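You operate a simulated robot arm through the tools that you are given. There is no shell and no other tool.

The job below is to be done with a simulated robot arm. You get a single attempt, and the scene is never put back.

TASK
Put things in order on the top of the long steel table. At the end: the yellow mould stands where the cream price peg stood; the cream price peg from the top of the long steel table stands where the beige packet stood; the beige packet from the top of the long steel table stands on top of the white pad; the green cube is on the closed white carton; the brown mould is in the silver steel bowl; whatever was shut is shut again. Leave all else as you found it, and nothing knocked over.

The check looks at the end state, three seconds after you hand in, the way a careful person would. Anything else that was tipped, shoved, dropped, spilled or broken makes it a failure.

THE ROBOT
A 6-joint arm with a two-finger parallel gripper, fixed in place. Base frame: the origin is at the foot of the arm, x ahead of it, y to its left, z up; the work surface is at about z = 0.86. Lengths are in m, angles in degrees, forces in N, time in s.
With the tool pointing down near the work surface it reaches from about 0.36 to 0.76 m from the base axis. Its first joint turns from -66.0 to 66.0 degrees. Payload 2.45 kg.
The TCP is the grasp point between the finger pads, 0.024 m short of the fingertips. In the tool frame z runs along the fingers and y along their closing line. Largest opening 0.068 m; finger width 0.017, thickness 0.01; the body of the gripper, 0.04 by 0.07 m, starts 0.041 m behind the TCP.
Orientation is told as [roll, pitch, yaw] about the base's x, y, z axes, in that order, counted from this pose: with the fingers straight down and closing along the base's y, the tool's x points along the base's -x, its y along +y and its z along -z.

THE INTERFACE
- The arm moves only by the tool arm_command. Its argument "increments" is a list of rows, each an object (a shift or turn left out is 0, a gripper value left out holds the last) with "grip": the gripper command, from -1 (shut) to 1 (fully open), values between in proportion; "delta_pos": the shift along the tool's x, y, z in units of 25 mm (1.0 is 25 mm), a list of three; "delta_rot": the turn, a rotation vector about the tool's x, y, z in units of 8 degrees (1.0 is 8 degrees), a list of three. In form: [{"grip": grip, "delta_pos": [dx, dy, dz], "delta_rot": [ax, ay, az]}, ...]. A call has 1 to 20 rows; each row shifts and turns the commanded pose from where the row before left it, along the tool's axes as they then stand. A call with a number of a shift or a turn outside -1 to 1 is refused whole. Rows are played at 5 a second. More than 0.05 m and 8.6 degrees between two rows, or a gripper value outside its range, and nothing of the call is played. Where a pose cannot be reached the arm comes as near as it can. A force on the tool above 40 N (or 10 N above the force at the start of the call, whichever is more), or a blocked arm, ends the call early, and 0.2 s more pass. Each finger travels about 0.108 m/s and halts on what it meets, pressing with about 42 N; the grip force reading is that of the motor and also rises with nothing between the fingers. The clock runs only during rows and for 0.2 s after the last one: add rows that do not move to give the fingers time. The reply holds the time, the measured pose of the TCP, the force on the tool along the base axes, the opening and the grip force, in the units named above and with some noise, with the torque about the TCP (base axes, N m) and any sound that the robot's microphone picked up.
- Cameras (640 x 400 px; columns grow to the right, rows downward): "scene" is fixed at [0.1614, 0.415, 1.4535]; the picture's right is [-0.79, -0.62, 0.00], its down [-0.40, 0.51, -0.76] and it looks along [0.47, -0.60, -0.65] (base axes); focal length 250 px, centre (320, 200). "wrist" rides on the gripper at [0.084, 0.011, -0.075] in the tool frame; the picture's right is [-0.13, 0.99, 0.00], its down [-0.60, -0.08, -0.79] and it looks along [-0.79, -0.10, 0.61] (tool axes); focal length 251 px, centre (320, 200). There is no depth. A picture from a camera that has moved, and an enlarged one, comes with that camera's place and axes in the base frame and with its lens.
- capture(camera): a new picture of that camera. It takes no simulated time.
- inspect(camera, box): a new picture of the part [left, top, right, bottom] of that camera's present view, enlarged. It takes no simulated time.
- close_job(): hands the job in; it is judged then, once.

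Nothing tells you positions but the pictures and the camera data. Unless the task says otherwise, let go and move clear before handing in.

The tools are called after "Emit:" as a command line: name --argument value ..., lists and objects as JSON in quotes. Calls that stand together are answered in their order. arm_command: Moves the arm, as the interface text tells. Its arguments: {"type":"object","properties":{"increments":{"type":"array","items":{"type":"object","properties":{"grip":{"type":"number"},"delta_pos":{"type":"array","items":{"type":"number"}},"delta_rot":{"type":"array","items":{"type":"number"}}}}}},"required":["increments"]} The other tools are called the same way: capture (camera) takes a picture; inspect (camera, box) takes an enlarged picture of a part of a camera's view; close_job () hands the job in.

At the start:

```text
time_s: 0.0
tcp_pos: [0.4353, -0.0077, 1.191]
tcp_rot: [0.0, -0.1, 0.1]
ft_force: [0.8, 0.3, -0.3]
wrist_torque: [-0.01, 0.01, 0.02]
grip_width: 0.0682
finger_force: 0.1
```

scene: 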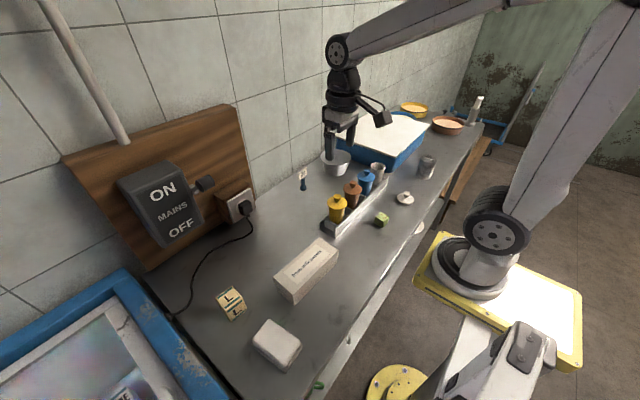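
wrist: 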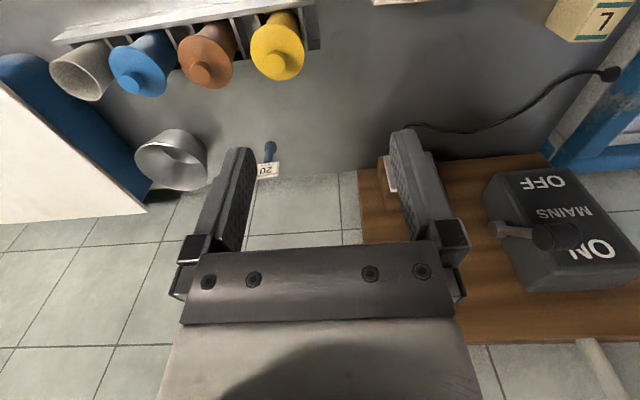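

I see a long steel table with a rack of moulds, a bowl, a peg, a packet, a carton and a white pad. I'll look closer before moving.

Emit:
inspect --camera "scene" --box '[280, 120, 460, 240]'

Emit:
inspect --camera "scene" --box '[180, 220, 380, 400]'

Emit:
inspect --camera "scene" --box '[360, 80, 520, 180]'

Emit:
inspect --camera "wrist" --box '[0, 0, 320, 200]'

Emit:
inspect --camera "wrist" --box '[320, 0, 640, 200]'

```text
3.33 times, centred on (370, 180) of scene
camera zoom: at [0.1614, 0.415, 1.4535], right [-0.79, -0.62, 0.0], down [-0.4, 0.51, -0.76], along [0.47, -0.6, -0.65], focal length 834 px, centre (153, 267)
```

zoom: 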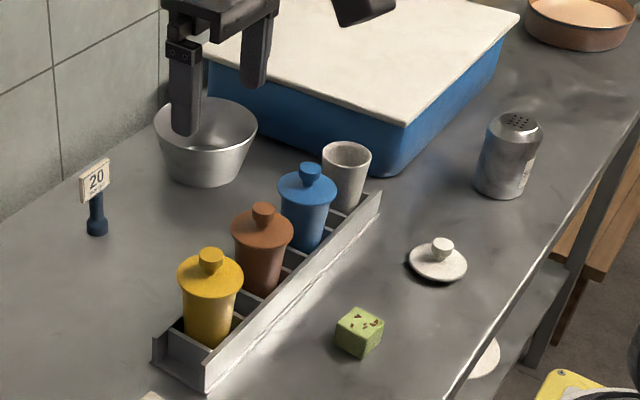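

```text
2.22 times, centred on (280, 310) of scene
camera zoom: at [0.1614, 0.415, 1.4535], right [-0.79, -0.62, 0.0], down [-0.4, 0.51, -0.76], along [0.47, -0.6, -0.65], focal length 556 px, centre (409, -44)
```

zoom: 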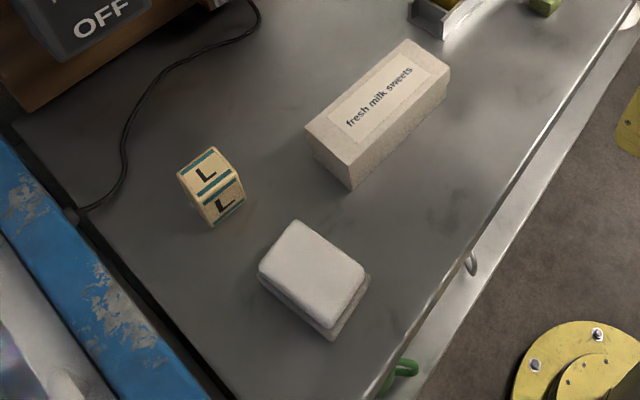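

```text
4.00 times, centred on (440, 130) of scene
camera zoom: at [0.1614, 0.415, 1.4535], right [-0.79, -0.62, 0.0], down [-0.4, 0.51, -0.76], along [0.47, -0.6, -0.65], focal length 1001 px, centre (-160, 480)
```

zoom: 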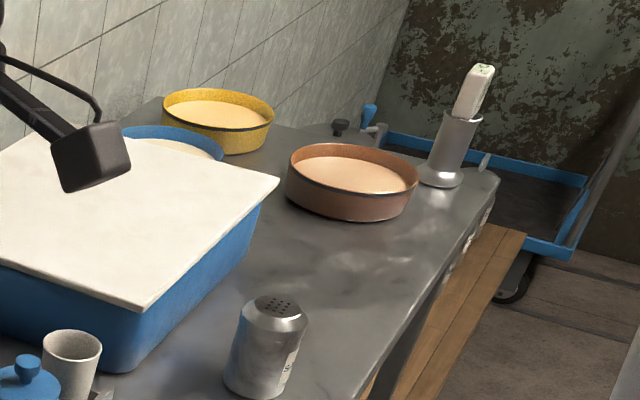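

```text
2.00 times, centred on (160, 100) of wrist
camera zoom: at [0.3522, 0.0025, 1.265], right [0.13, 0.99, 0.0], down [0.6, -0.08, 0.79], along [0.79, -0.1, -0.61], focal length 503 px, centre (640, 400)
```

zoom: 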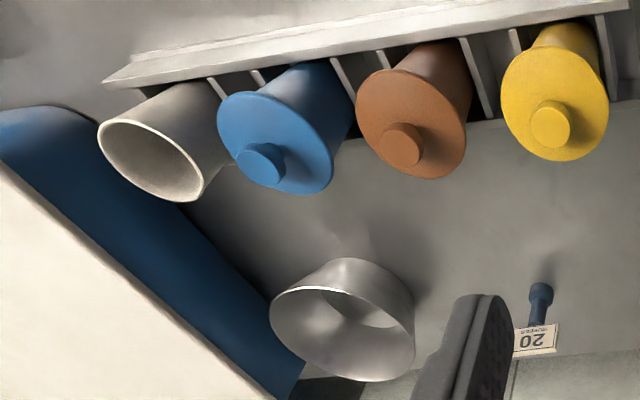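

```text
2.00 times, centred on (480, 100) of wrist
camera zoom: at [0.3522, 0.0025, 1.265], right [0.13, 0.99, 0.0], down [0.6, -0.08, 0.79], along [0.79, -0.1, -0.61], focal length 503 px, centre (0, 400)
```

zoom: 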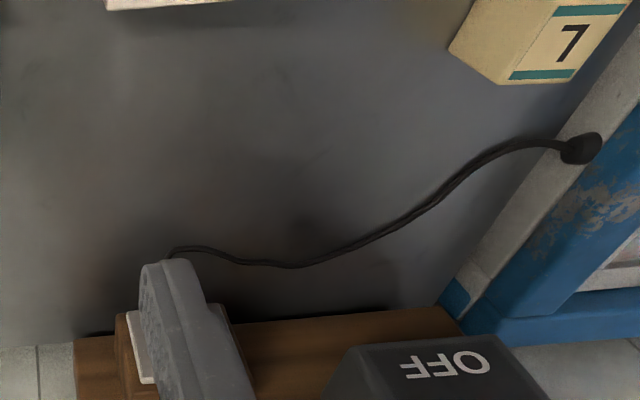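

The table runs along y. The rack with the moulds is near (0.48, -0.1), the peg near (0.68, -0.14), the packet near (0.51, 0.33), the pad near (0.36, 0.31) and the carton near (0.40, 0.16). I'll move the wrist camera left and high to see the packet, pad and carton.

Emit:
arm_command --increments '[{"grip": 1, "delta_pos": [0.4, 0.95, 0.1]}, {"delta_pos": [0.4, 0.95, 0.1]}, {"delta_pos": [0.4, 0.95, 0.1]}, {"delta_pos": [0.4, 0.95, 0.1]}, {"delta_pos": [0.4, 0.95, 0.1]}, {"delta_pos": [0.4, 0.95, 0.1]}, {"delta_pos": [0.4, 0.95, 0.1]}, {"delta_pos": [0.4, 0.95, 0.1]}, {"delta_pos": [0.4, 0.95, 0.1]}, {"delta_pos": [0.4, 0.95, 0.1]}, {"delta_pos": [0.4, 0.95, 0.1]}, {"delta_pos": [0.4, 0.95, 0.1]}, {"delta_pos": [0.4, 0.95, 0.1]}, {}]'

Emit:
capture --camera "wrist"

Emit:
capture --camera "scene"

```text
time_s: 3.0
tcp_pos: [0.3068, 0.3021, 1.1552]
tcp_rot: [0.0, 0.1, 0.0]
ft_force: [-0.1, -0.5, 0.6]
wrist_torque: [0.02, 0.0, 0.03]
grip_width: 0.0679
finger_force: 0.1
```

```text
taken
camera wrist: at [0.2225, 0.3122, 1.2299], right [0.13, 0.99, 0.0], down [0.6, -0.08, 0.79], along [0.79, -0.1, -0.61], focal length 251 px, centre (320, 200)
```

wrist: 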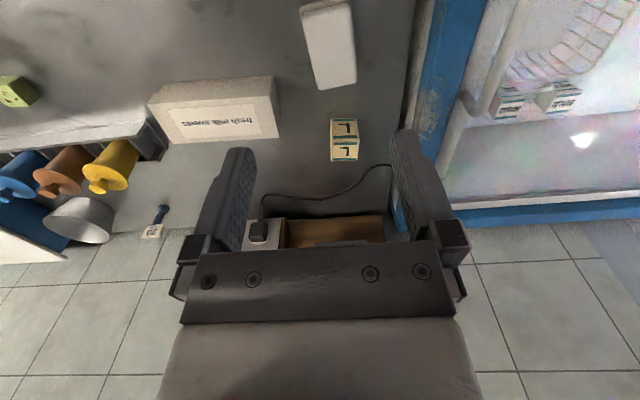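

```text
taken
```

scene: 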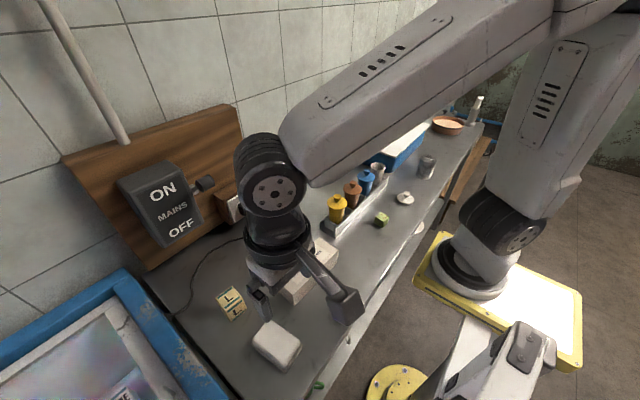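

Emit:
inspect --camera "wrist" --box '[260, 0, 440, 180]'

Emit:
inspect --camera "wrist" --box '[310, 100, 400, 180]'

Emit:
inspect --camera "wrist" --box '[130, 50, 300, 160]'

Emit:
inspect --camera "scene" --box '[200, 270, 320, 380]'

Emit:
inspect --camera "wrist" --box '[0, 60, 200, 260]'

```text
2.22 times, centred on (350, 90) of wrist
camera zoom: at [0.2225, 0.3122, 1.2299], right [0.13, 0.99, 0.0], down [0.6, -0.08, 0.79], along [0.79, -0.1, -0.61], focal length 559 px, centre (253, 444)
```

zoom: 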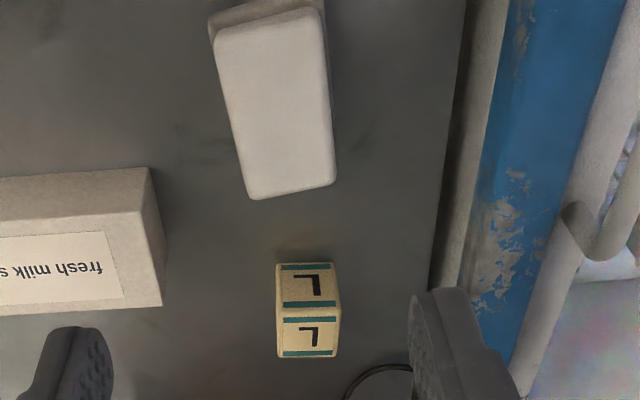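

```text
5.00 times, centred on (355, 140) of wrist
camera zoom: at [0.2225, 0.3122, 1.2299], right [0.13, 0.99, 0.0], down [0.6, -0.08, 0.79], along [0.79, -0.1, -0.61], focal length 1257 px, centre (145, 500)
```

zoom: 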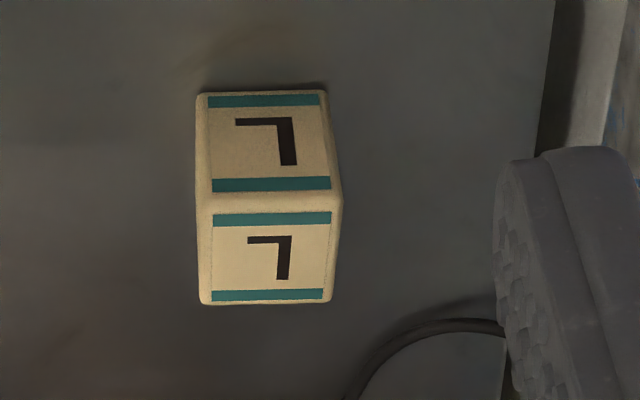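

```text
3.64 times, centred on (215, 105) of wrist
camera zoom: at [0.2225, 0.3122, 1.2299], right [0.13, 0.99, 0.0], down [0.6, -0.08, 0.79], along [0.79, -0.1, -0.61], focal length 914 px, centre (702, 546)
```

zoom: 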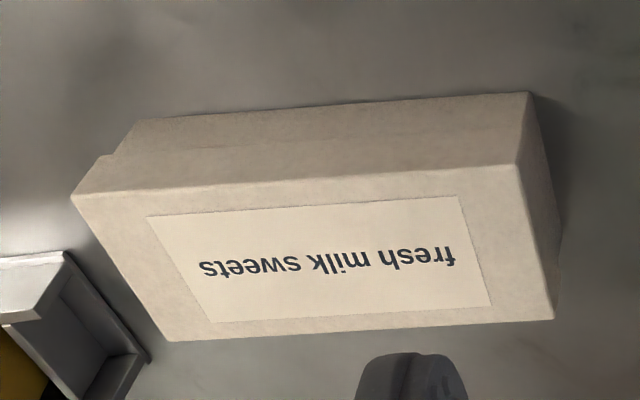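

```text
3.64 times, centred on (260, 325) of scene
camera zoom: at [0.1614, 0.415, 1.4535], right [-0.79, -0.62, 0.0], down [-0.4, 0.51, -0.76], along [0.47, -0.6, -0.65], focal length 910 px, centre (538, -254)
```

zoom: 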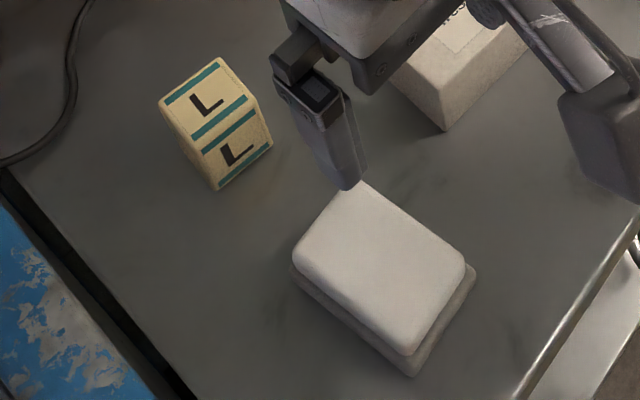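

```text
2.00 times, centred on (100, 160) of wrist
camera zoom: at [0.2225, 0.3122, 1.2299], right [0.13, 0.99, 0.0], down [0.6, -0.08, 0.79], along [0.79, -0.1, -0.61], focal length 503 px, centre (760, 280)
```

zoom: 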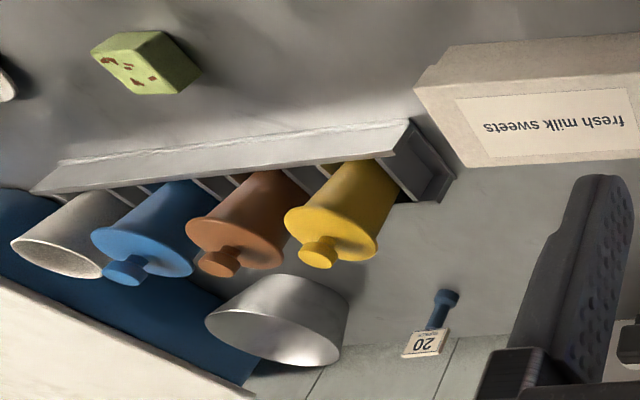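

The packet is about 43 × 41 × 59 mm, centred near (0.500, 0.317) and yawed about -7°. The pad is centred near (0.366, 0.305) and the carton is shut. I'll go above the packet with the gripper open.

Emit:
arm_command --increments '[{"delta_pos": [-0.966, 0.075, 0.675]}, {"delta_pos": [-0.966, 0.075, 0.675]}, {"delta_pos": [-0.966, 0.075, 0.675]}, {"delta_pos": [-0.966, 0.075, 0.675]}, {"delta_pos": [-0.966, 0.075, 0.675]}, {"delta_pos": [-0.966, 0.075, 0.675]}, {"delta_pos": [-0.966, 0.075, 0.675]}, {"delta_pos": [-0.966, 0.075, 0.675]}, {"delta_rot": [0, 0, 0.85]}, {}, {}]'

Emit:
capture --camera "wrist"

Emit:
capture --camera "scene"

```text
time_s: 5.4
tcp_pos: [0.4993, 0.3152, 1.023]
tcp_rot: [0.0, 0.0, -6.8]
ft_force: [-0.2, -0.5, 0.2]
wrist_torque: [-0.02, 0.02, 0.04]
grip_width: 0.0681
finger_force: 0.1
```

```text
taken
camera wrist: at [0.4173, 0.3365, 1.0973], right [0.25, 0.97, 0.0], down [0.59, -0.15, 0.79], along [0.77, -0.2, -0.61], focal length 251 px, centre (320, 200)
```

wrist: 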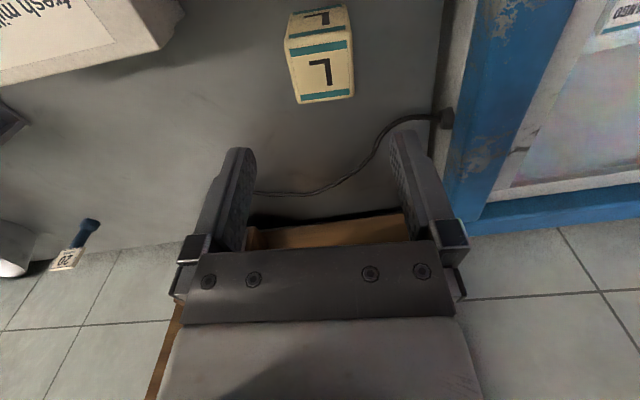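

```text
taken
```

scene: 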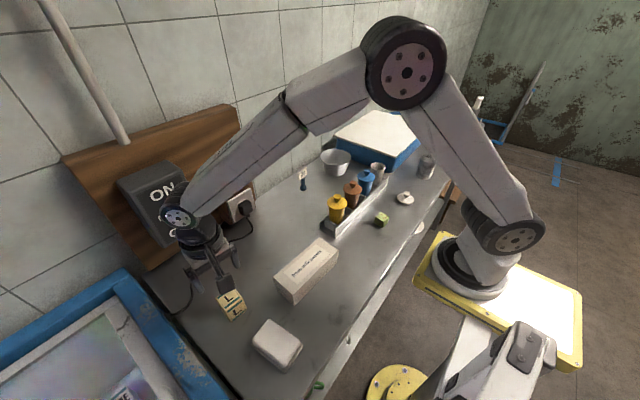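

Emit:
inspect --camera "wrist" --box '[270, 0, 370, 120]'

```text
3.33 times, centred on (320, 60) of wrist
camera zoom: at [0.4173, 0.3365, 1.0973], right [0.25, 0.97, 0.0], down [0.59, -0.15, 0.79], along [0.77, -0.2, -0.61], focal length 838 px, centre (320, 667)
```

zoom: 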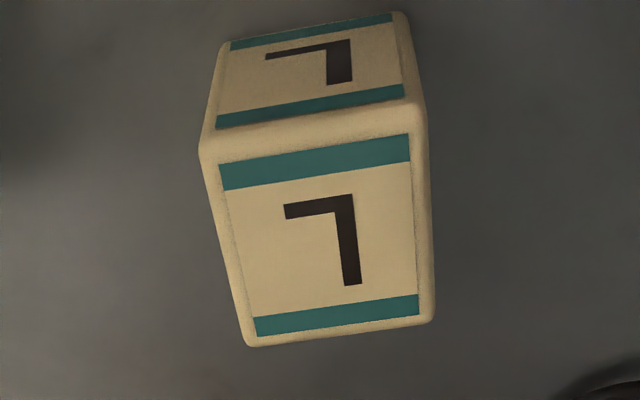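

The packet measures at (0.500, 0.317), yaw about -5.5°. I'll descend straight down and grip it.

Emit:
arm_command --increments '[{"grip": 1, "delta_pos": [0, 0.07, 0.85], "delta_rot": [0, 0, -0.16]}, {"delta_pos": [0, 0, 0.9]}, {"delta_pos": [0, 0, 0.9]}, {"delta_pos": [0, 0, 0.9]}, {"delta_pos": [0, 0, 0.9]}, {"delta_pos": [0, 0, 0.75]}, {}, {"grip": -1}, {"grip": -1}, {"grip": -1}]'

Emit:
capture --camera "scene"

```text
time_s: 7.6
tcp_pos: [0.4978, 0.3184, 0.8924]
tcp_rot: [0.0, 0.0, -5.5]
ft_force: [0.2, 0.0, 0.2]
wrist_torque: [-0.01, -0.02, -0.04]
grip_width: 0.0446
finger_force: 42.1
```

```text
taken
```

scene: 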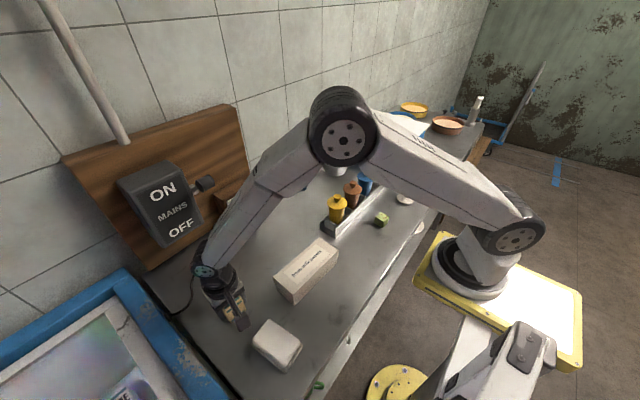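

The packet is gripped. I'll lift it, turn it to the pad's yaw of about +4.5°, and bring it over the pad centre near (0.365, 0.308).

Emit:
arm_command --increments '[{"grip": -1, "delta_pos": [0, 0, -0.5]}, {"delta_pos": [0, 0, -0.8]}, {"delta_pos": [0, 0, -0.8]}, {"delta_pos": [0, 0, -0.8]}, {"delta_pos": [0, 0, -0.7]}, {"delta_rot": [0, 0, -0.65]}, {"delta_rot": [0, 0, -0.6]}, {"delta_pos": [0.9, 0, 0]}, {"delta_pos": [0.9, 0, 0]}, {"delta_pos": [0.9, 0, 0]}, {"delta_pos": [0.9, 0, 0]}, {"delta_pos": [0.9, 0, 0]}, {"delta_pos": [0.9, 0, 0]}, {}, {"delta_pos": [0, 0, 0.8]}, {"delta_pos": [0, 0, 0.6]}, {}]'

Emit:
inspect --camera "scene" --box '[200, 260, 340, 380]'

Emit:
capture --camera "wrist"

```text
time_s: 11.2
tcp_pos: [0.3658, 0.3074, 0.9464]
tcp_rot: [0.0, 0.0, 4.5]
ft_force: [0.0, 0.2, -1.6]
wrist_torque: [-0.02, -0.03, 0.0]
grip_width: 0.0445
finger_force: 42.0
```

```text
3.33 times, centred on (270, 320) of scene
camera zoom: at [0.1614, 0.415, 1.4535], right [-0.79, -0.62, 0.0], down [-0.4, 0.51, -0.76], along [0.47, -0.6, -0.65], focal length 834 px, centre (487, -200)
```

zoom: 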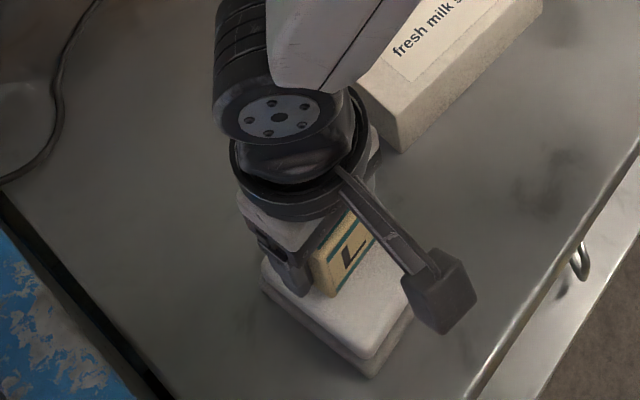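

```text
taken
camera wrist: at [0.2806, 0.3116, 1.0205], right [0.05, 1.0, 0.0], down [0.61, -0.03, 0.79], along [0.79, -0.04, -0.61], focal length 251 px, centre (320, 200)
```

wrist: 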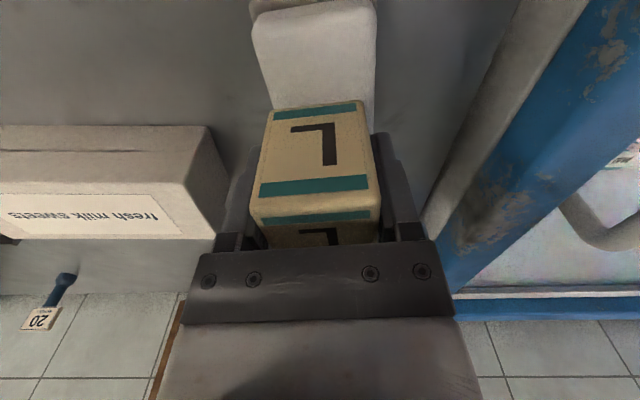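

The packet hangs centred above the pad. I'll lower it gently, watching the force for contact.

Emit:
arm_command --increments '[{"grip": -1, "delta_pos": [0.12, 0, 0.3]}, {"delta_pos": [0, 0, 0.3]}, {"delta_pos": [0, 0, 0.2]}, {}]'

Emit:
inspect --camera "scene" --box '[240, 300, 320, 370]'

```text
time_s: 12.2
tcp_pos: [0.3619, 0.3092, 0.929]
tcp_rot: [0.2, -0.2, 4.5]
ft_force: [-0.1, -8.7, 36.1]
wrist_torque: [-0.35, -0.08, -0.01]
grip_width: 0.0446
finger_force: 42.1
```

```text
5.71 times, centred on (280, 335) of scene
camera zoom: at [0.161, 0.4144, 1.4537], right [-0.79, -0.62, 0.0], down [-0.4, 0.51, -0.76], along [0.47, -0.6, -0.65], focal length 1430 px, centre (549, -571)
```

zoom: 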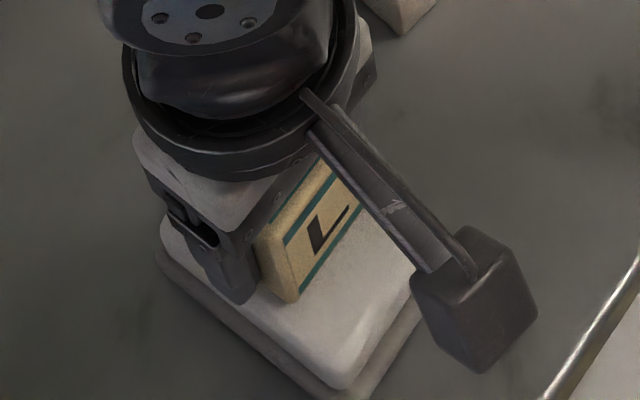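

Contact at TCP z ≈ 0.929, so the pad top is at about 0.897. I'll ease off the pressing force before letting go.

Emit:
arm_command --increments '[{"grip": -1, "delta_pos": [0, 0, -0.08]}, {}]'

```text
time_s: 12.8
tcp_pos: [0.3632, 0.3086, 0.9295]
tcp_rot: [0.1, -0.2, 4.5]
ft_force: [6.3, 0.5, 17.5]
wrist_torque: [0.0, -0.28, -0.04]
grip_width: 0.0444
finger_force: 42.3
```

Emit:
arm_command --increments '[{"grip": -1, "delta_pos": [0, 0, -0.07]}, {}]'

Emit:
inspect --camera "scene" --box '[240, 300, 320, 370]'

```text
time_s: 13.4
tcp_pos: [0.359, 0.3061, 0.9297]
tcp_rot: [0.0, 0.1, 4.6]
ft_force: [-0.6, 2.2, 3.6]
wrist_torque: [0.12, -0.04, 0.02]
grip_width: 0.0445
finger_force: 42.1
```

```text
5.71 times, centred on (280, 335) of scene
camera zoom: at [0.1614, 0.415, 1.4535], right [-0.79, -0.62, 0.0], down [-0.4, 0.51, -0.76], along [0.47, -0.6, -0.65], focal length 1430 px, centre (549, -571)
```

zoom: 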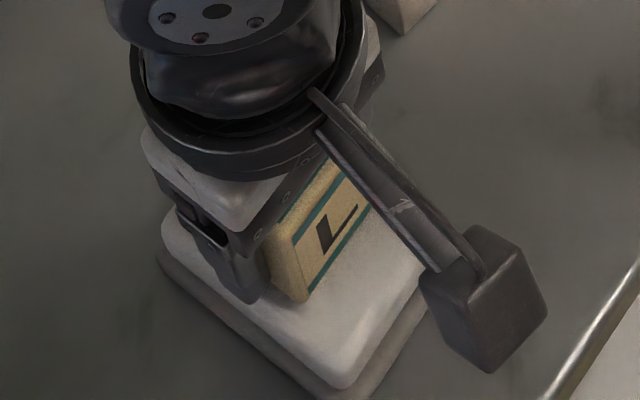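

The load is now light, so I'll open and rise clear.

Emit:
arm_command --increments '[{"grip": -1, "delta_pos": [0, 0, -0.02]}, {"grip": 0.5}, {"grip": 1}, {"grip": 1}, {"delta_pos": [0, 0, -0.5]}, {"delta_pos": [0, 0, -0.9]}, {"delta_pos": [0, 0, -0.9]}, {"delta_pos": [0, 0, -0.9]}, {"delta_pos": [0, 0, -0.9]}, {}]'

Emit:
capture --camera "wrist"

Emit:
capture --camera "scene"

```text
time_s: 15.6
tcp_pos: [0.3619, 0.3081, 1.0359]
tcp_rot: [0.0, 0.0, 4.5]
ft_force: [-0.6, 0.1, -0.4]
wrist_torque: [-0.02, -0.06, 0.0]
grip_width: 0.068
finger_force: 0.0
```

```text
taken
camera wrist: at [0.2788, 0.3121, 1.1106], right [0.05, 1.0, 0.0], down [0.61, -0.03, 0.79], along [0.79, -0.04, -0.61], focal length 251 px, centre (320, 200)
```

wrist: 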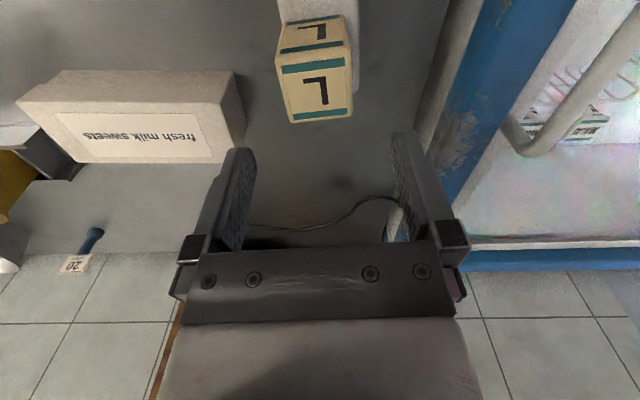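

```text
taken
```

scene: 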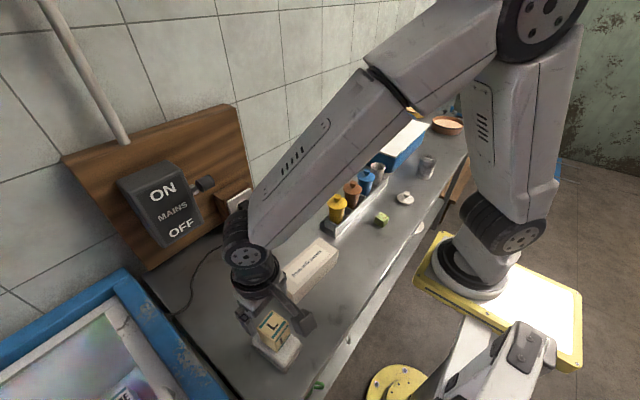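

The packet stands on the pad. Next I'll move over to look closely at the price peg near (0.68, -0.14).

Emit:
arm_command --increments '[{"grip": 1, "delta_pos": [0, 0, -0.8], "delta_rot": [0, 0, 0.56]}, {"delta_pos": [-0.45, -0.98, 0]}, {"delta_pos": [-0.45, -0.98, 0]}, {"delta_pos": [-0.45, -0.98, 0]}, {"delta_pos": [-0.45, -0.98, 0]}, {"delta_pos": [-0.45, -0.98, 0]}, {"delta_pos": [-0.45, -0.98, 0]}, {"delta_pos": [-0.45, -0.98, 0]}, {"delta_pos": [-0.45, -0.98, 0]}, {"delta_pos": [-0.45, -0.98, 0]}, {"delta_pos": [-0.45, -0.98, 0]}, {"delta_pos": [-0.45, -0.98, 0]}, {"delta_pos": [-0.45, -0.98, 0]}, {"delta_pos": [-0.45, -0.98, 0]}, {"delta_pos": [-0.45, -0.98, 0]}, {"delta_pos": [-0.45, -0.98, 0]}, {"delta_pos": [-0.45, -0.98, 0]}, {"delta_pos": [-0.45, -0.98, 0]}, {"delta_pos": [-0.45, -0.98, 0]}, {}]'

Emit:
capture --camera "wrist"

Emit:
capture --camera "scene"

Emit:
inspect --camera "scene" --box '[220, 290, 320, 380]'

```text
time_s: 19.8
tcp_pos: [0.5631, -0.134, 1.054]
tcp_rot: [0.1, -0.1, -0.1]
ft_force: [-0.2, 0.1, 0.6]
wrist_torque: [-0.01, 0.02, 0.0]
grip_width: 0.068
finger_force: 0.1
```

```text
taken
camera wrist: at [0.4795, -0.1232, 1.1285], right [0.13, 0.99, 0.0], down [0.6, -0.08, 0.79], along [0.79, -0.1, -0.61], focal length 251 px, centre (320, 200)
```

wrist: 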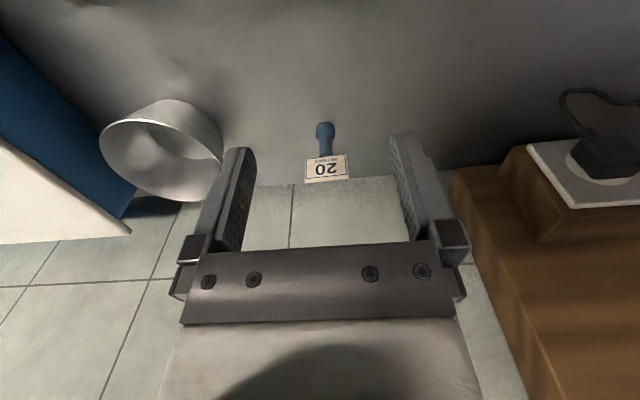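

```text
taken
```

scene: 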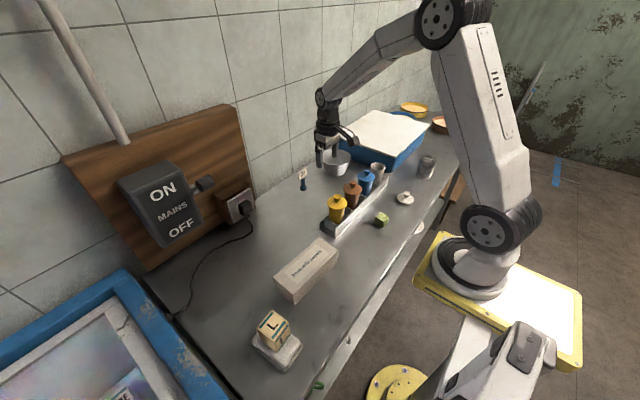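

```text
4.44 times, centred on (270, 335) of scene
camera zoom: at [0.1614, 0.415, 1.4535], right [-0.79, -0.62, 0.0], down [-0.4, 0.51, -0.76], along [0.47, -0.6, -0.65], focal length 1112 px, centre (542, -400)
```

zoom: 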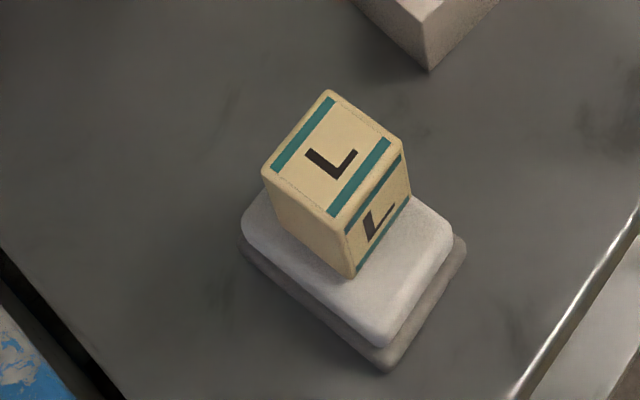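

The packet stands well centred on the pad. Now I'll take a close look at the peg and bowl.

Emit:
inspect --camera "wrist" --box '[290, 110, 370, 190]'

Emit:
inspect --camera "wrist" --box '[80, 80, 260, 220]'

Emit:
inspect --camera "scene" --box '[280, 150, 330, 200]'

Emit:
inspect --camera "scene" --box '[310, 150, 400, 240]'

```text
5.00 times, centred on (330, 150) of wrist
camera zoom: at [0.4795, -0.1232, 1.1285], right [0.13, 0.99, 0.0], down [0.6, -0.08, 0.79], along [0.79, -0.1, -0.61], focal length 1257 px, centre (270, 450)
```

zoom: 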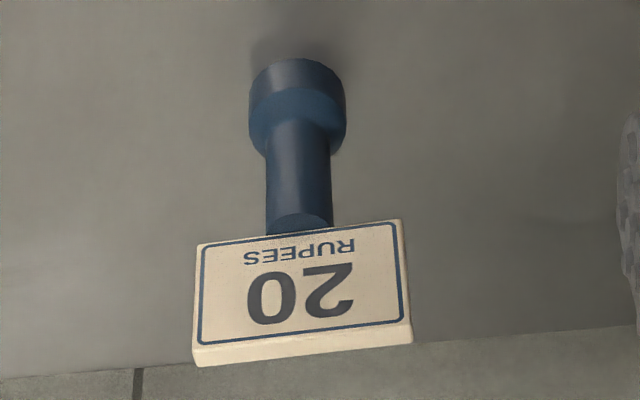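

```text
2.86 times, centred on (170, 150) of wrist
camera zoom: at [0.4795, -0.1232, 1.1285], right [0.13, 0.99, 0.0], down [0.6, -0.08, 0.79], along [0.79, -0.1, -0.61], focal length 718 px, centre (749, 343)
```

zoom: 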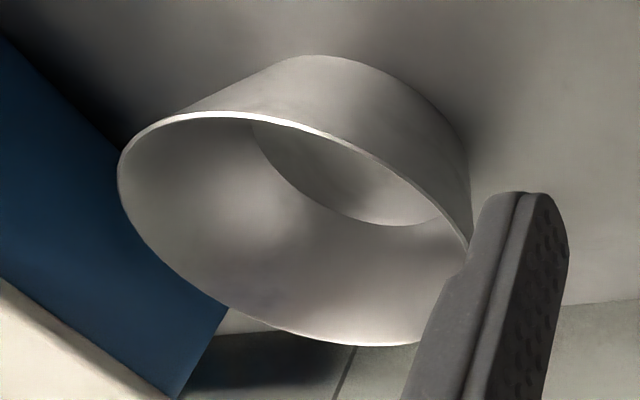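

```text
8.00 times, centred on (305, 175) of scene
camera zoom: at [0.1614, 0.415, 1.4535], right [-0.79, -0.62, 0.0], down [-0.4, 0.51, -0.76], along [0.47, -0.6, -0.65], focal length 2002 px, centre (440, 400)
```

zoom: 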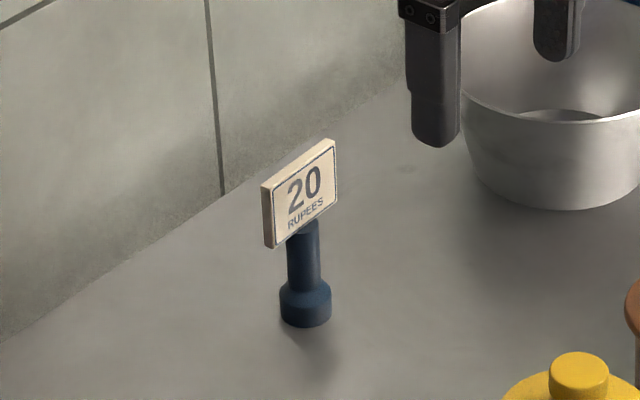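

```text
4.44 times, centred on (355, 195) of scene
camera zoom: at [0.1614, 0.415, 1.4535], right [-0.79, -0.62, 0.0], down [-0.4, 0.51, -0.76], along [0.47, -0.6, -0.65], focal length 1112 px, centre (164, 222)
```

zoom: 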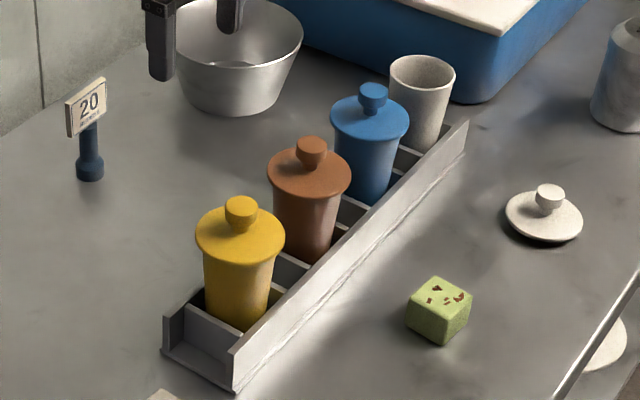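

The peg's foot is at about (0.681, -0.144). Its stem is ~15 mm thick and its card is ~48 mm wide with the top near z 0.945. I'll turn the gripper 90° so the fingers close front-to-back on the stem, and hover above it.

Emit:
arm_command --increments '[{"grip": 1, "delta_rot": [0, 0, -0.94]}, {"delta_rot": [0, 0, -0.94]}, {"delta_rot": [0, 0, -0.94]}, {"delta_rot": [0, 0, -0.94]}, {"delta_rot": [0, 0, -0.94]}, {"delta_rot": [0, 0, -0.94]}, {"delta_rot": [0, 0, -0.94]}, {"delta_rot": [0, 0, -0.94]}, {"delta_rot": [0, 0, -0.94]}, {"delta_rot": [0, 0, -0.94]}, {"delta_rot": [0, 0, -0.94]}, {"delta_rot": [0, 0, -0.91]}, {}, {}]'

Emit:
capture --camera "wrist"

```text
time_s: 22.8
tcp_pos: [0.5634, -0.1339, 1.0548]
tcp_rot: [0.0, 0.0, 90.1]
ft_force: [0.0, 0.0, 0.1]
wrist_torque: [0.0, 0.02, -0.03]
grip_width: 0.068
finger_force: 0.1
```

```text
taken
camera wrist: at [0.5524, -0.218, 1.1289], right [-0.99, 0.13, 0.0], down [0.08, 0.6, 0.79], along [0.1, 0.79, -0.61], focal length 251 px, centre (320, 200)
```

wrist: 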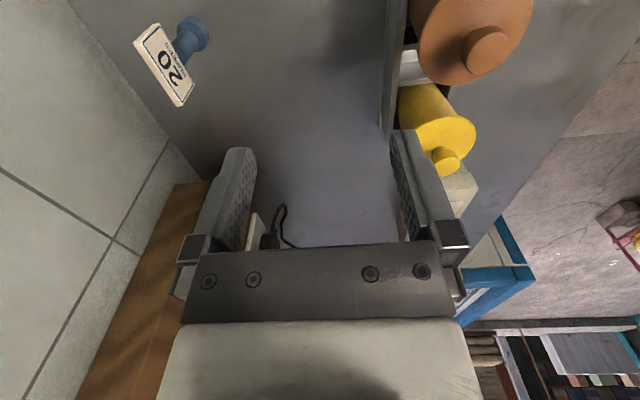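

Emit:
inspect --camera "wrist" --box '[120, 0, 220, 120]'

Emit:
inspect --camera "wrist" --box '[370, 0, 540, 180]'

```text
3.33 times, centred on (170, 60) of wrist
camera zoom: at [0.5524, -0.218, 1.1289], right [-0.99, 0.13, 0.0], down [0.08, 0.6, 0.79], along [0.1, 0.79, -0.61], focal length 838 px, centre (820, 667)
```

zoom: 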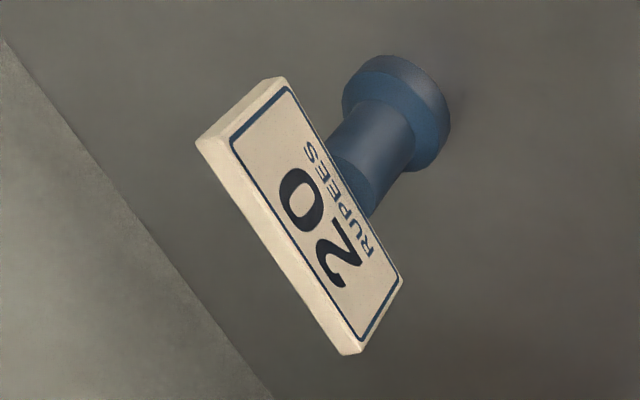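

```text
2.22 times, centred on (455, 90) of wrist
camera zoom: at [0.5524, -0.218, 1.1289], right [-0.99, 0.13, 0.0], down [0.08, 0.6, 0.79], along [0.1, 0.79, -0.61], focal length 559 px, centre (20, 444)
```

zoom: 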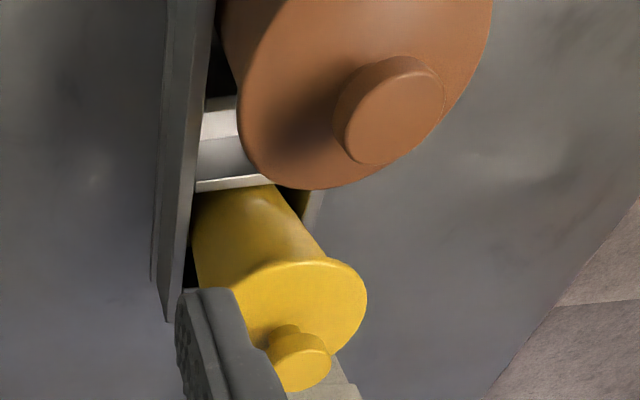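

The peg is confirmed at (0.681, -0.1445), with its card facing the robot. I'll move over it at a safe height and check alignment.

Emit:
arm_command --increments '[{"grip": 1, "delta_pos": [0.084, -0.94, 0]}, {"delta_pos": [0.084, -0.94, 0]}, {"delta_pos": [0.084, -0.94, 0]}, {"delta_pos": [0.084, -0.94, 0]}, {"delta_pos": [0.084, -0.94, 0]}, {"delta_pos": [0, 0, 0.9]}, {"delta_pos": [0, 0, 0.9]}, {"delta_pos": [0, 0, 0.9]}, {}, {}]'

Emit:
capture --camera "wrist"

Emit:
inspect --camera "scene" --box '[260, 120, 360, 210]'

```text
time_s: 25.0
tcp_pos: [0.682, -0.1448, 0.9886]
tcp_rot: [0.1, 0.0, 90.0]
ft_force: [-0.3, -0.1, 0.2]
wrist_torque: [0.01, -0.03, -0.01]
grip_width: 0.0679
finger_force: 0.0
```

```text
taken
camera wrist: at [0.6718, -0.2292, 1.0622], right [-0.99, 0.13, 0.0], down [0.08, 0.6, 0.79], along [0.1, 0.79, -0.61], focal length 251 px, centre (320, 200)
```

wrist: 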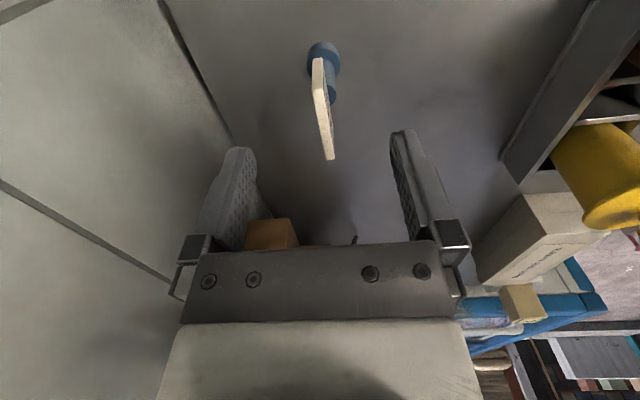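

```text
4.44 times, centred on (310, 165) of scene
camera zoom: at [0.1614, 0.415, 1.4535], right [-0.79, -0.62, 0.0], down [-0.4, 0.51, -0.76], along [0.47, -0.6, -0.65], focal length 1112 px, centre (364, 356)
```

zoom: 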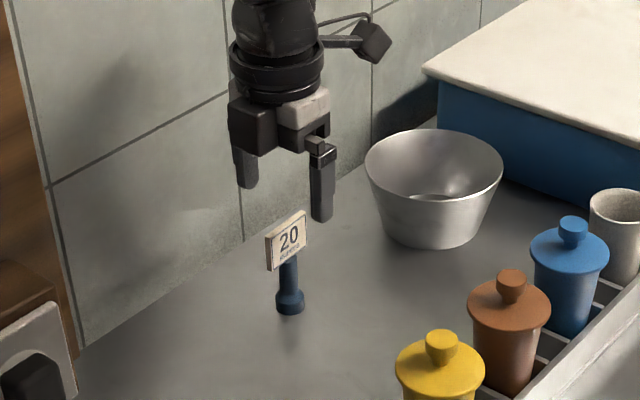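

Alignment looks right, and the card top is at z ≈ 0.944, so I'll stop at TCP 0.913 to keep the palm clear. Descending and gripping the stem.

Emit:
arm_command --increments '[{"grip": 1, "delta_pos": [0, 0, 0.8]}, {"delta_pos": [0, 0, 0.8]}, {"delta_pos": [0, 0, 0.8]}, {"delta_pos": [0, 0, 0.6]}, {}, {}]'

Emit:
capture --camera "wrist"

Emit:
inspect --camera "scene" --box '[270, 130, 350, 200]'

```text
time_s: 26.4
tcp_pos: [0.6816, -0.1442, 0.913]
tcp_rot: [-0.1, 0.0, 90.1]
ft_force: [-0.9, -0.6, 0.6]
wrist_torque: [-0.03, 0.0, 0.01]
grip_width: 0.0678
finger_force: 0.0
```

```text
taken
camera wrist: at [0.67, -0.2281, 0.9864], right [-0.99, 0.13, 0.0], down [0.08, 0.6, 0.79], along [0.1, 0.79, -0.61], focal length 251 px, centre (320, 200)
```

wrist: 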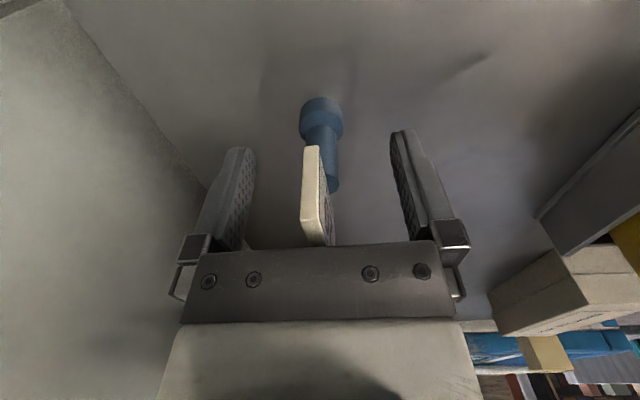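

```text
5.71 times, centred on (310, 165) of scene
camera zoom: at [0.1614, 0.415, 1.4535], right [-0.79, -0.62, 0.0], down [-0.4, 0.51, -0.76], along [0.47, -0.6, -0.65], focal length 1430 px, centre (377, 400)
```

zoom: 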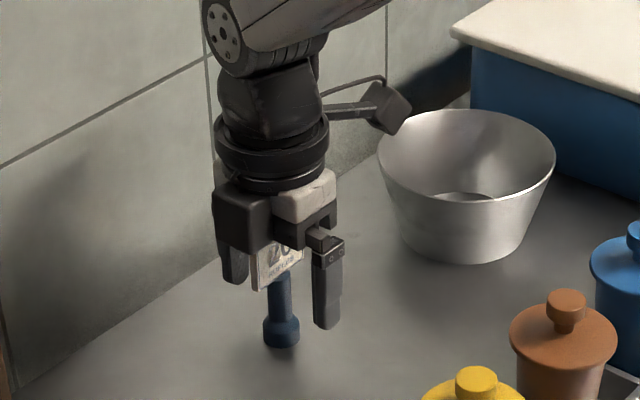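

The card sits toward the back of the stem, so gripping here could be uneven. I'll zoom in before closing.

Emit:
inspect --camera "wrist" --box '[270, 80, 380, 260]'

Emit:
inspect --camera "wrist" --box '[285, 90, 355, 160]'

```text
2.22 times, centred on (325, 170) of wrist
camera zoom: at [0.67, -0.2281, 0.9864], right [-0.99, 0.13, 0.0], down [0.08, 0.6, 0.79], along [0.1, 0.79, -0.61], focal length 559 px, centre (309, 267)
```

zoom: 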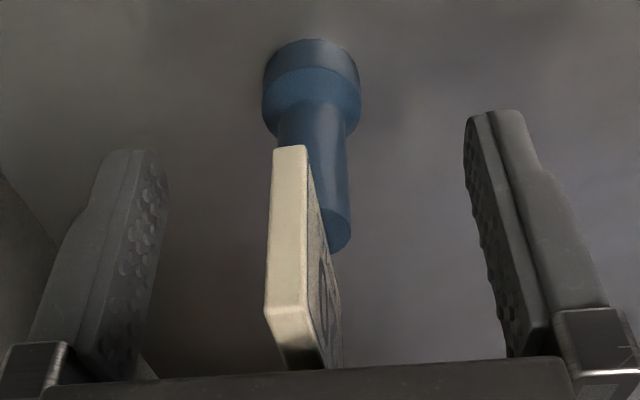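

```text
5.71 times, centred on (320, 125) of wrist
camera zoom: at [0.67, -0.2281, 0.9864], right [-0.99, 0.13, 0.0], down [0.08, 0.6, 0.79], along [0.1, 0.79, -0.61], focal length 1437 px, centre (320, 629)
```

zoom: 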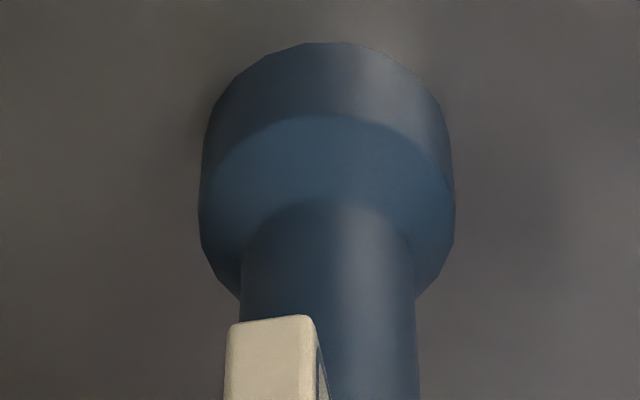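

The card is vertical and lies within the stem's thickness (stem ≈16 mm, card ≈6 mm), so both fingers will meet the stem. I'll close gently.

Emit:
arm_command --increments '[{"grip": 0.4, "delta_pos": [0, 0.06, 0]}, {"grip": 0}, {"grip": -0.3}, {"grip": -0.45}, {"grip": -0.55}, {"grip": -0.7}, {"grip": -1}, {"grip": -1}]'

Emit:
inspect --camera "wrist" --box '[230, 80, 410, 260]'

Emit:
inspect --camera "scene" --box '[270, 130, 350, 200]'

```text
time_s: 28.2
tcp_pos: [0.6785, -0.1429, 0.9116]
tcp_rot: [-0.1, 0.1, 89.9]
ft_force: [0.7, -0.8, 0.5]
wrist_torque: [-0.01, -0.01, 0.02]
grip_width: 0.0148
finger_force: 34.6
```

```text
2.22 times, centred on (320, 170) of wrist
camera zoom: at [0.6682, -0.228, 0.9862], right [-0.99, 0.13, 0.0], down [0.08, 0.6, 0.79], along [0.1, 0.79, -0.61], focal length 559 px, centre (320, 267)
```

zoom: 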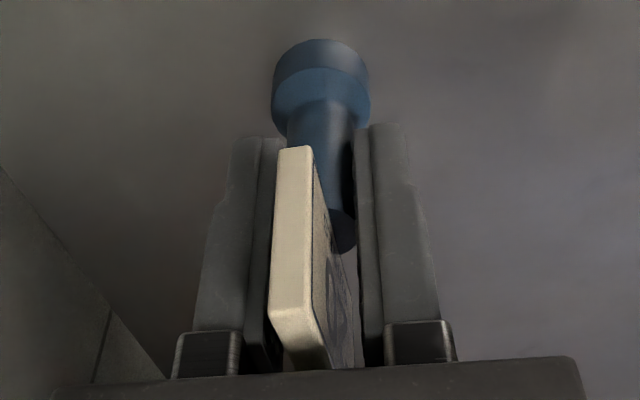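

```text
5.71 times, centred on (310, 165) of scene
camera zoom: at [0.1614, 0.415, 1.4535], right [-0.79, -0.62, 0.0], down [-0.4, 0.51, -0.76], along [0.47, -0.6, -0.65], focal length 1430 px, centre (377, 400)
```

zoom: 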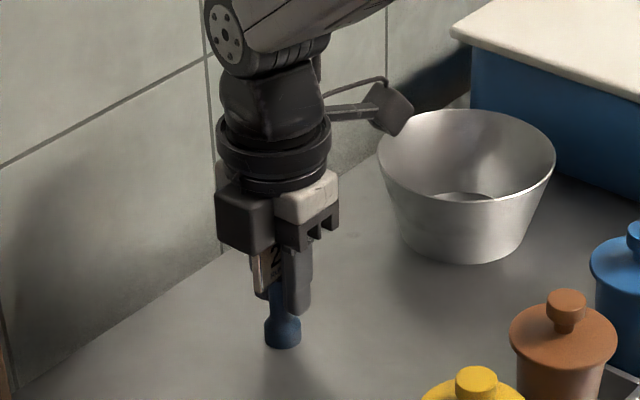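

The stem is firmly held (14.8 mm). I'll lift and carry it above everything, in a two-leg path, toward the packet's old place (0.500, 0.317).

Emit:
arm_command --increments '[{"grip": -1, "delta_pos": [0, 0, -0.4]}, {"delta_pos": [0, 0, -0.9]}, {"delta_pos": [0, 0, -0.9]}, {"delta_pos": [0, 0, -0.95]}, {"delta_pos": [0, 0, -0.95]}, {"delta_pos": [0, 0, -0.95]}, {"delta_pos": [0, 0, -0.95]}, {}, {"delta_pos": [-0.95, 0.6, 0]}, {"delta_pos": [-0.95, 0.6, 0]}, {"delta_pos": [-0.95, 0.6, 0]}, {"delta_pos": [-0.95, 0.6, 0]}, {"delta_pos": [-0.95, 0.6, 0]}, {"delta_pos": [-0.95, 0.6, 0]}, {"delta_pos": [-0.95, 0.6, 0]}, {"delta_pos": [-0.95, 0.6, 0]}, {}]'

Emit:
capture --camera "scene"

Emit:
capture --camera "wrist"

```text
time_s: 31.8
tcp_pos: [0.5598, 0.0463, 1.0615]
tcp_rot: [0.0, -0.1, 90.0]
ft_force: [0.1, -0.2, -0.7]
wrist_torque: [-0.01, 0.01, 0.0]
grip_width: 0.0147
finger_force: 34.2
```

```text
taken
```

scene: 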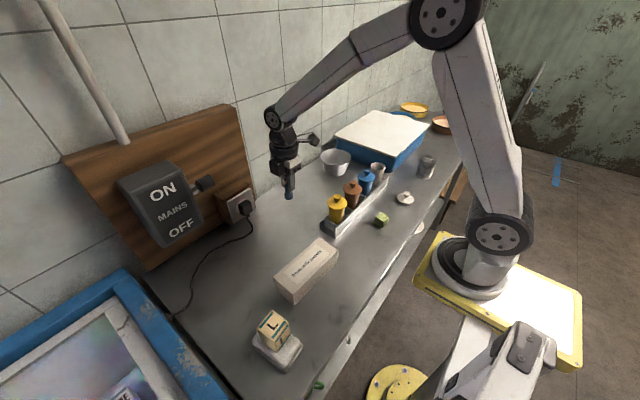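

```text
taken
camera wrist: at [0.5489, -0.0383, 1.1364], right [-0.99, 0.13, 0.0], down [0.08, 0.6, 0.79], along [0.1, 0.79, -0.61], focal length 251 px, centre (320, 200)
```

wrist: 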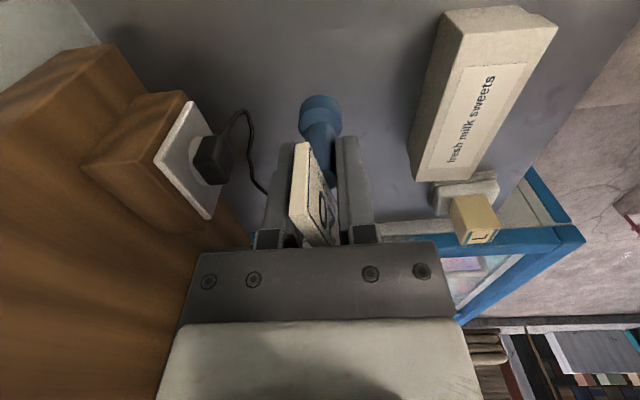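

The peg hangs upright. I'll continue to the packet's former spot and lower to just above the table.

Emit:
arm_command --increments '[{"grip": -1, "delta_pos": [-0.9025, 0.199, 0]}, {"delta_pos": [-0.9025, 0.199, 0]}, {"delta_pos": [-0.9025, 0.199, 0]}, {"delta_pos": [-0.9025, 0.199, 0]}, {"delta_pos": [-0.9025, 0.199, 0]}, {"delta_pos": [-0.9025, 0.199, 0]}, {"delta_pos": [-0.9025, 0.199, 0]}, {"delta_pos": [-0.9025, 0.199, 0]}, {"delta_pos": [-0.9025, 0.199, 0]}, {"delta_pos": [-0.9025, 0.199, 0]}, {"delta_pos": [-0.9025, 0.199, 0]}, {"delta_pos": [-0.9025, 0.199, 0]}, {"delta_pos": [0, 0, 0.9]}, {"delta_pos": [0, 0, 0.9]}, {"delta_pos": [0, 0, 0.9]}, {"delta_pos": [0, 0, 0.9]}, {"delta_pos": [0, 0, 0.9]}, {"delta_pos": [0, 0, 0.6]}, {}, {}]'

Emit:
capture --camera "scene"

Emit:
capture --camera "wrist"

```text
time_s: 36.0
tcp_pos: [0.4972, 0.3175, 0.934]
tcp_rot: [0.0, 0.0, 90.0]
ft_force: [0.1, -0.6, -0.5]
wrist_torque: [0.0, 0.0, 0.02]
grip_width: 0.0146
finger_force: 33.5
```

```text
taken
```

scene: 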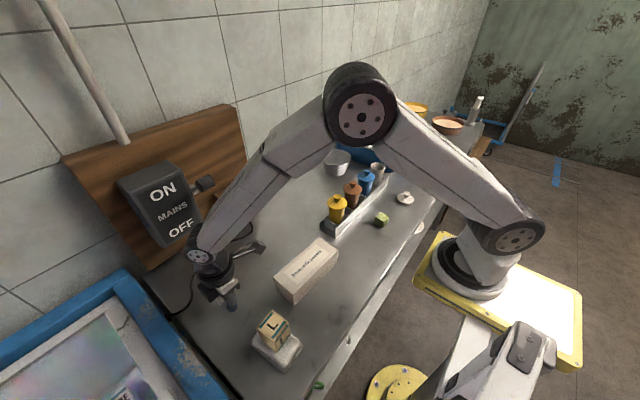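

```text
taken
camera wrist: at [0.4877, 0.2319, 1.0085], right [-0.99, 0.13, 0.0], down [0.08, 0.6, 0.79], along [0.1, 0.79, -0.61], focal length 251 px, centre (320, 200)
```

wrist: 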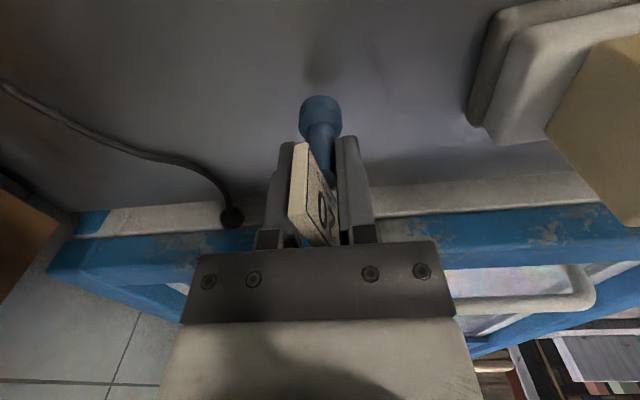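

The peg is over the spot. I'll lower it the last 2 cm in small steps.

Emit:
arm_command --increments '[{"grip": -1, "delta_pos": [0, -0.06, 0.3]}, {"delta_pos": [0, 0, 0.3]}, {"delta_pos": [0, 0, 0.1]}, {"delta_pos": [0, 0, 0.06]}, {}]'

```text
time_s: 37.2
tcp_pos: [0.5004, 0.3162, 0.9154]
tcp_rot: [0.0, 0.0, 90.1]
ft_force: [0.3, 0.2, -0.5]
wrist_torque: [0.0, -0.01, 0.0]
grip_width: 0.0147
finger_force: 34.1
```

Emit:
arm_command --increments '[{"grip": -1, "delta_pos": [0, 0, 0.05]}, {"delta_pos": [0, 0, 0.05]}, {}]'

```text
time_s: 38.0
tcp_pos: [0.5011, 0.3174, 0.9136]
tcp_rot: [0.0, 0.0, 90.1]
ft_force: [-2.2, -2.5, 10.5]
wrist_torque: [-0.12, 0.08, -0.03]
grip_width: 0.0147
finger_force: 33.8
```

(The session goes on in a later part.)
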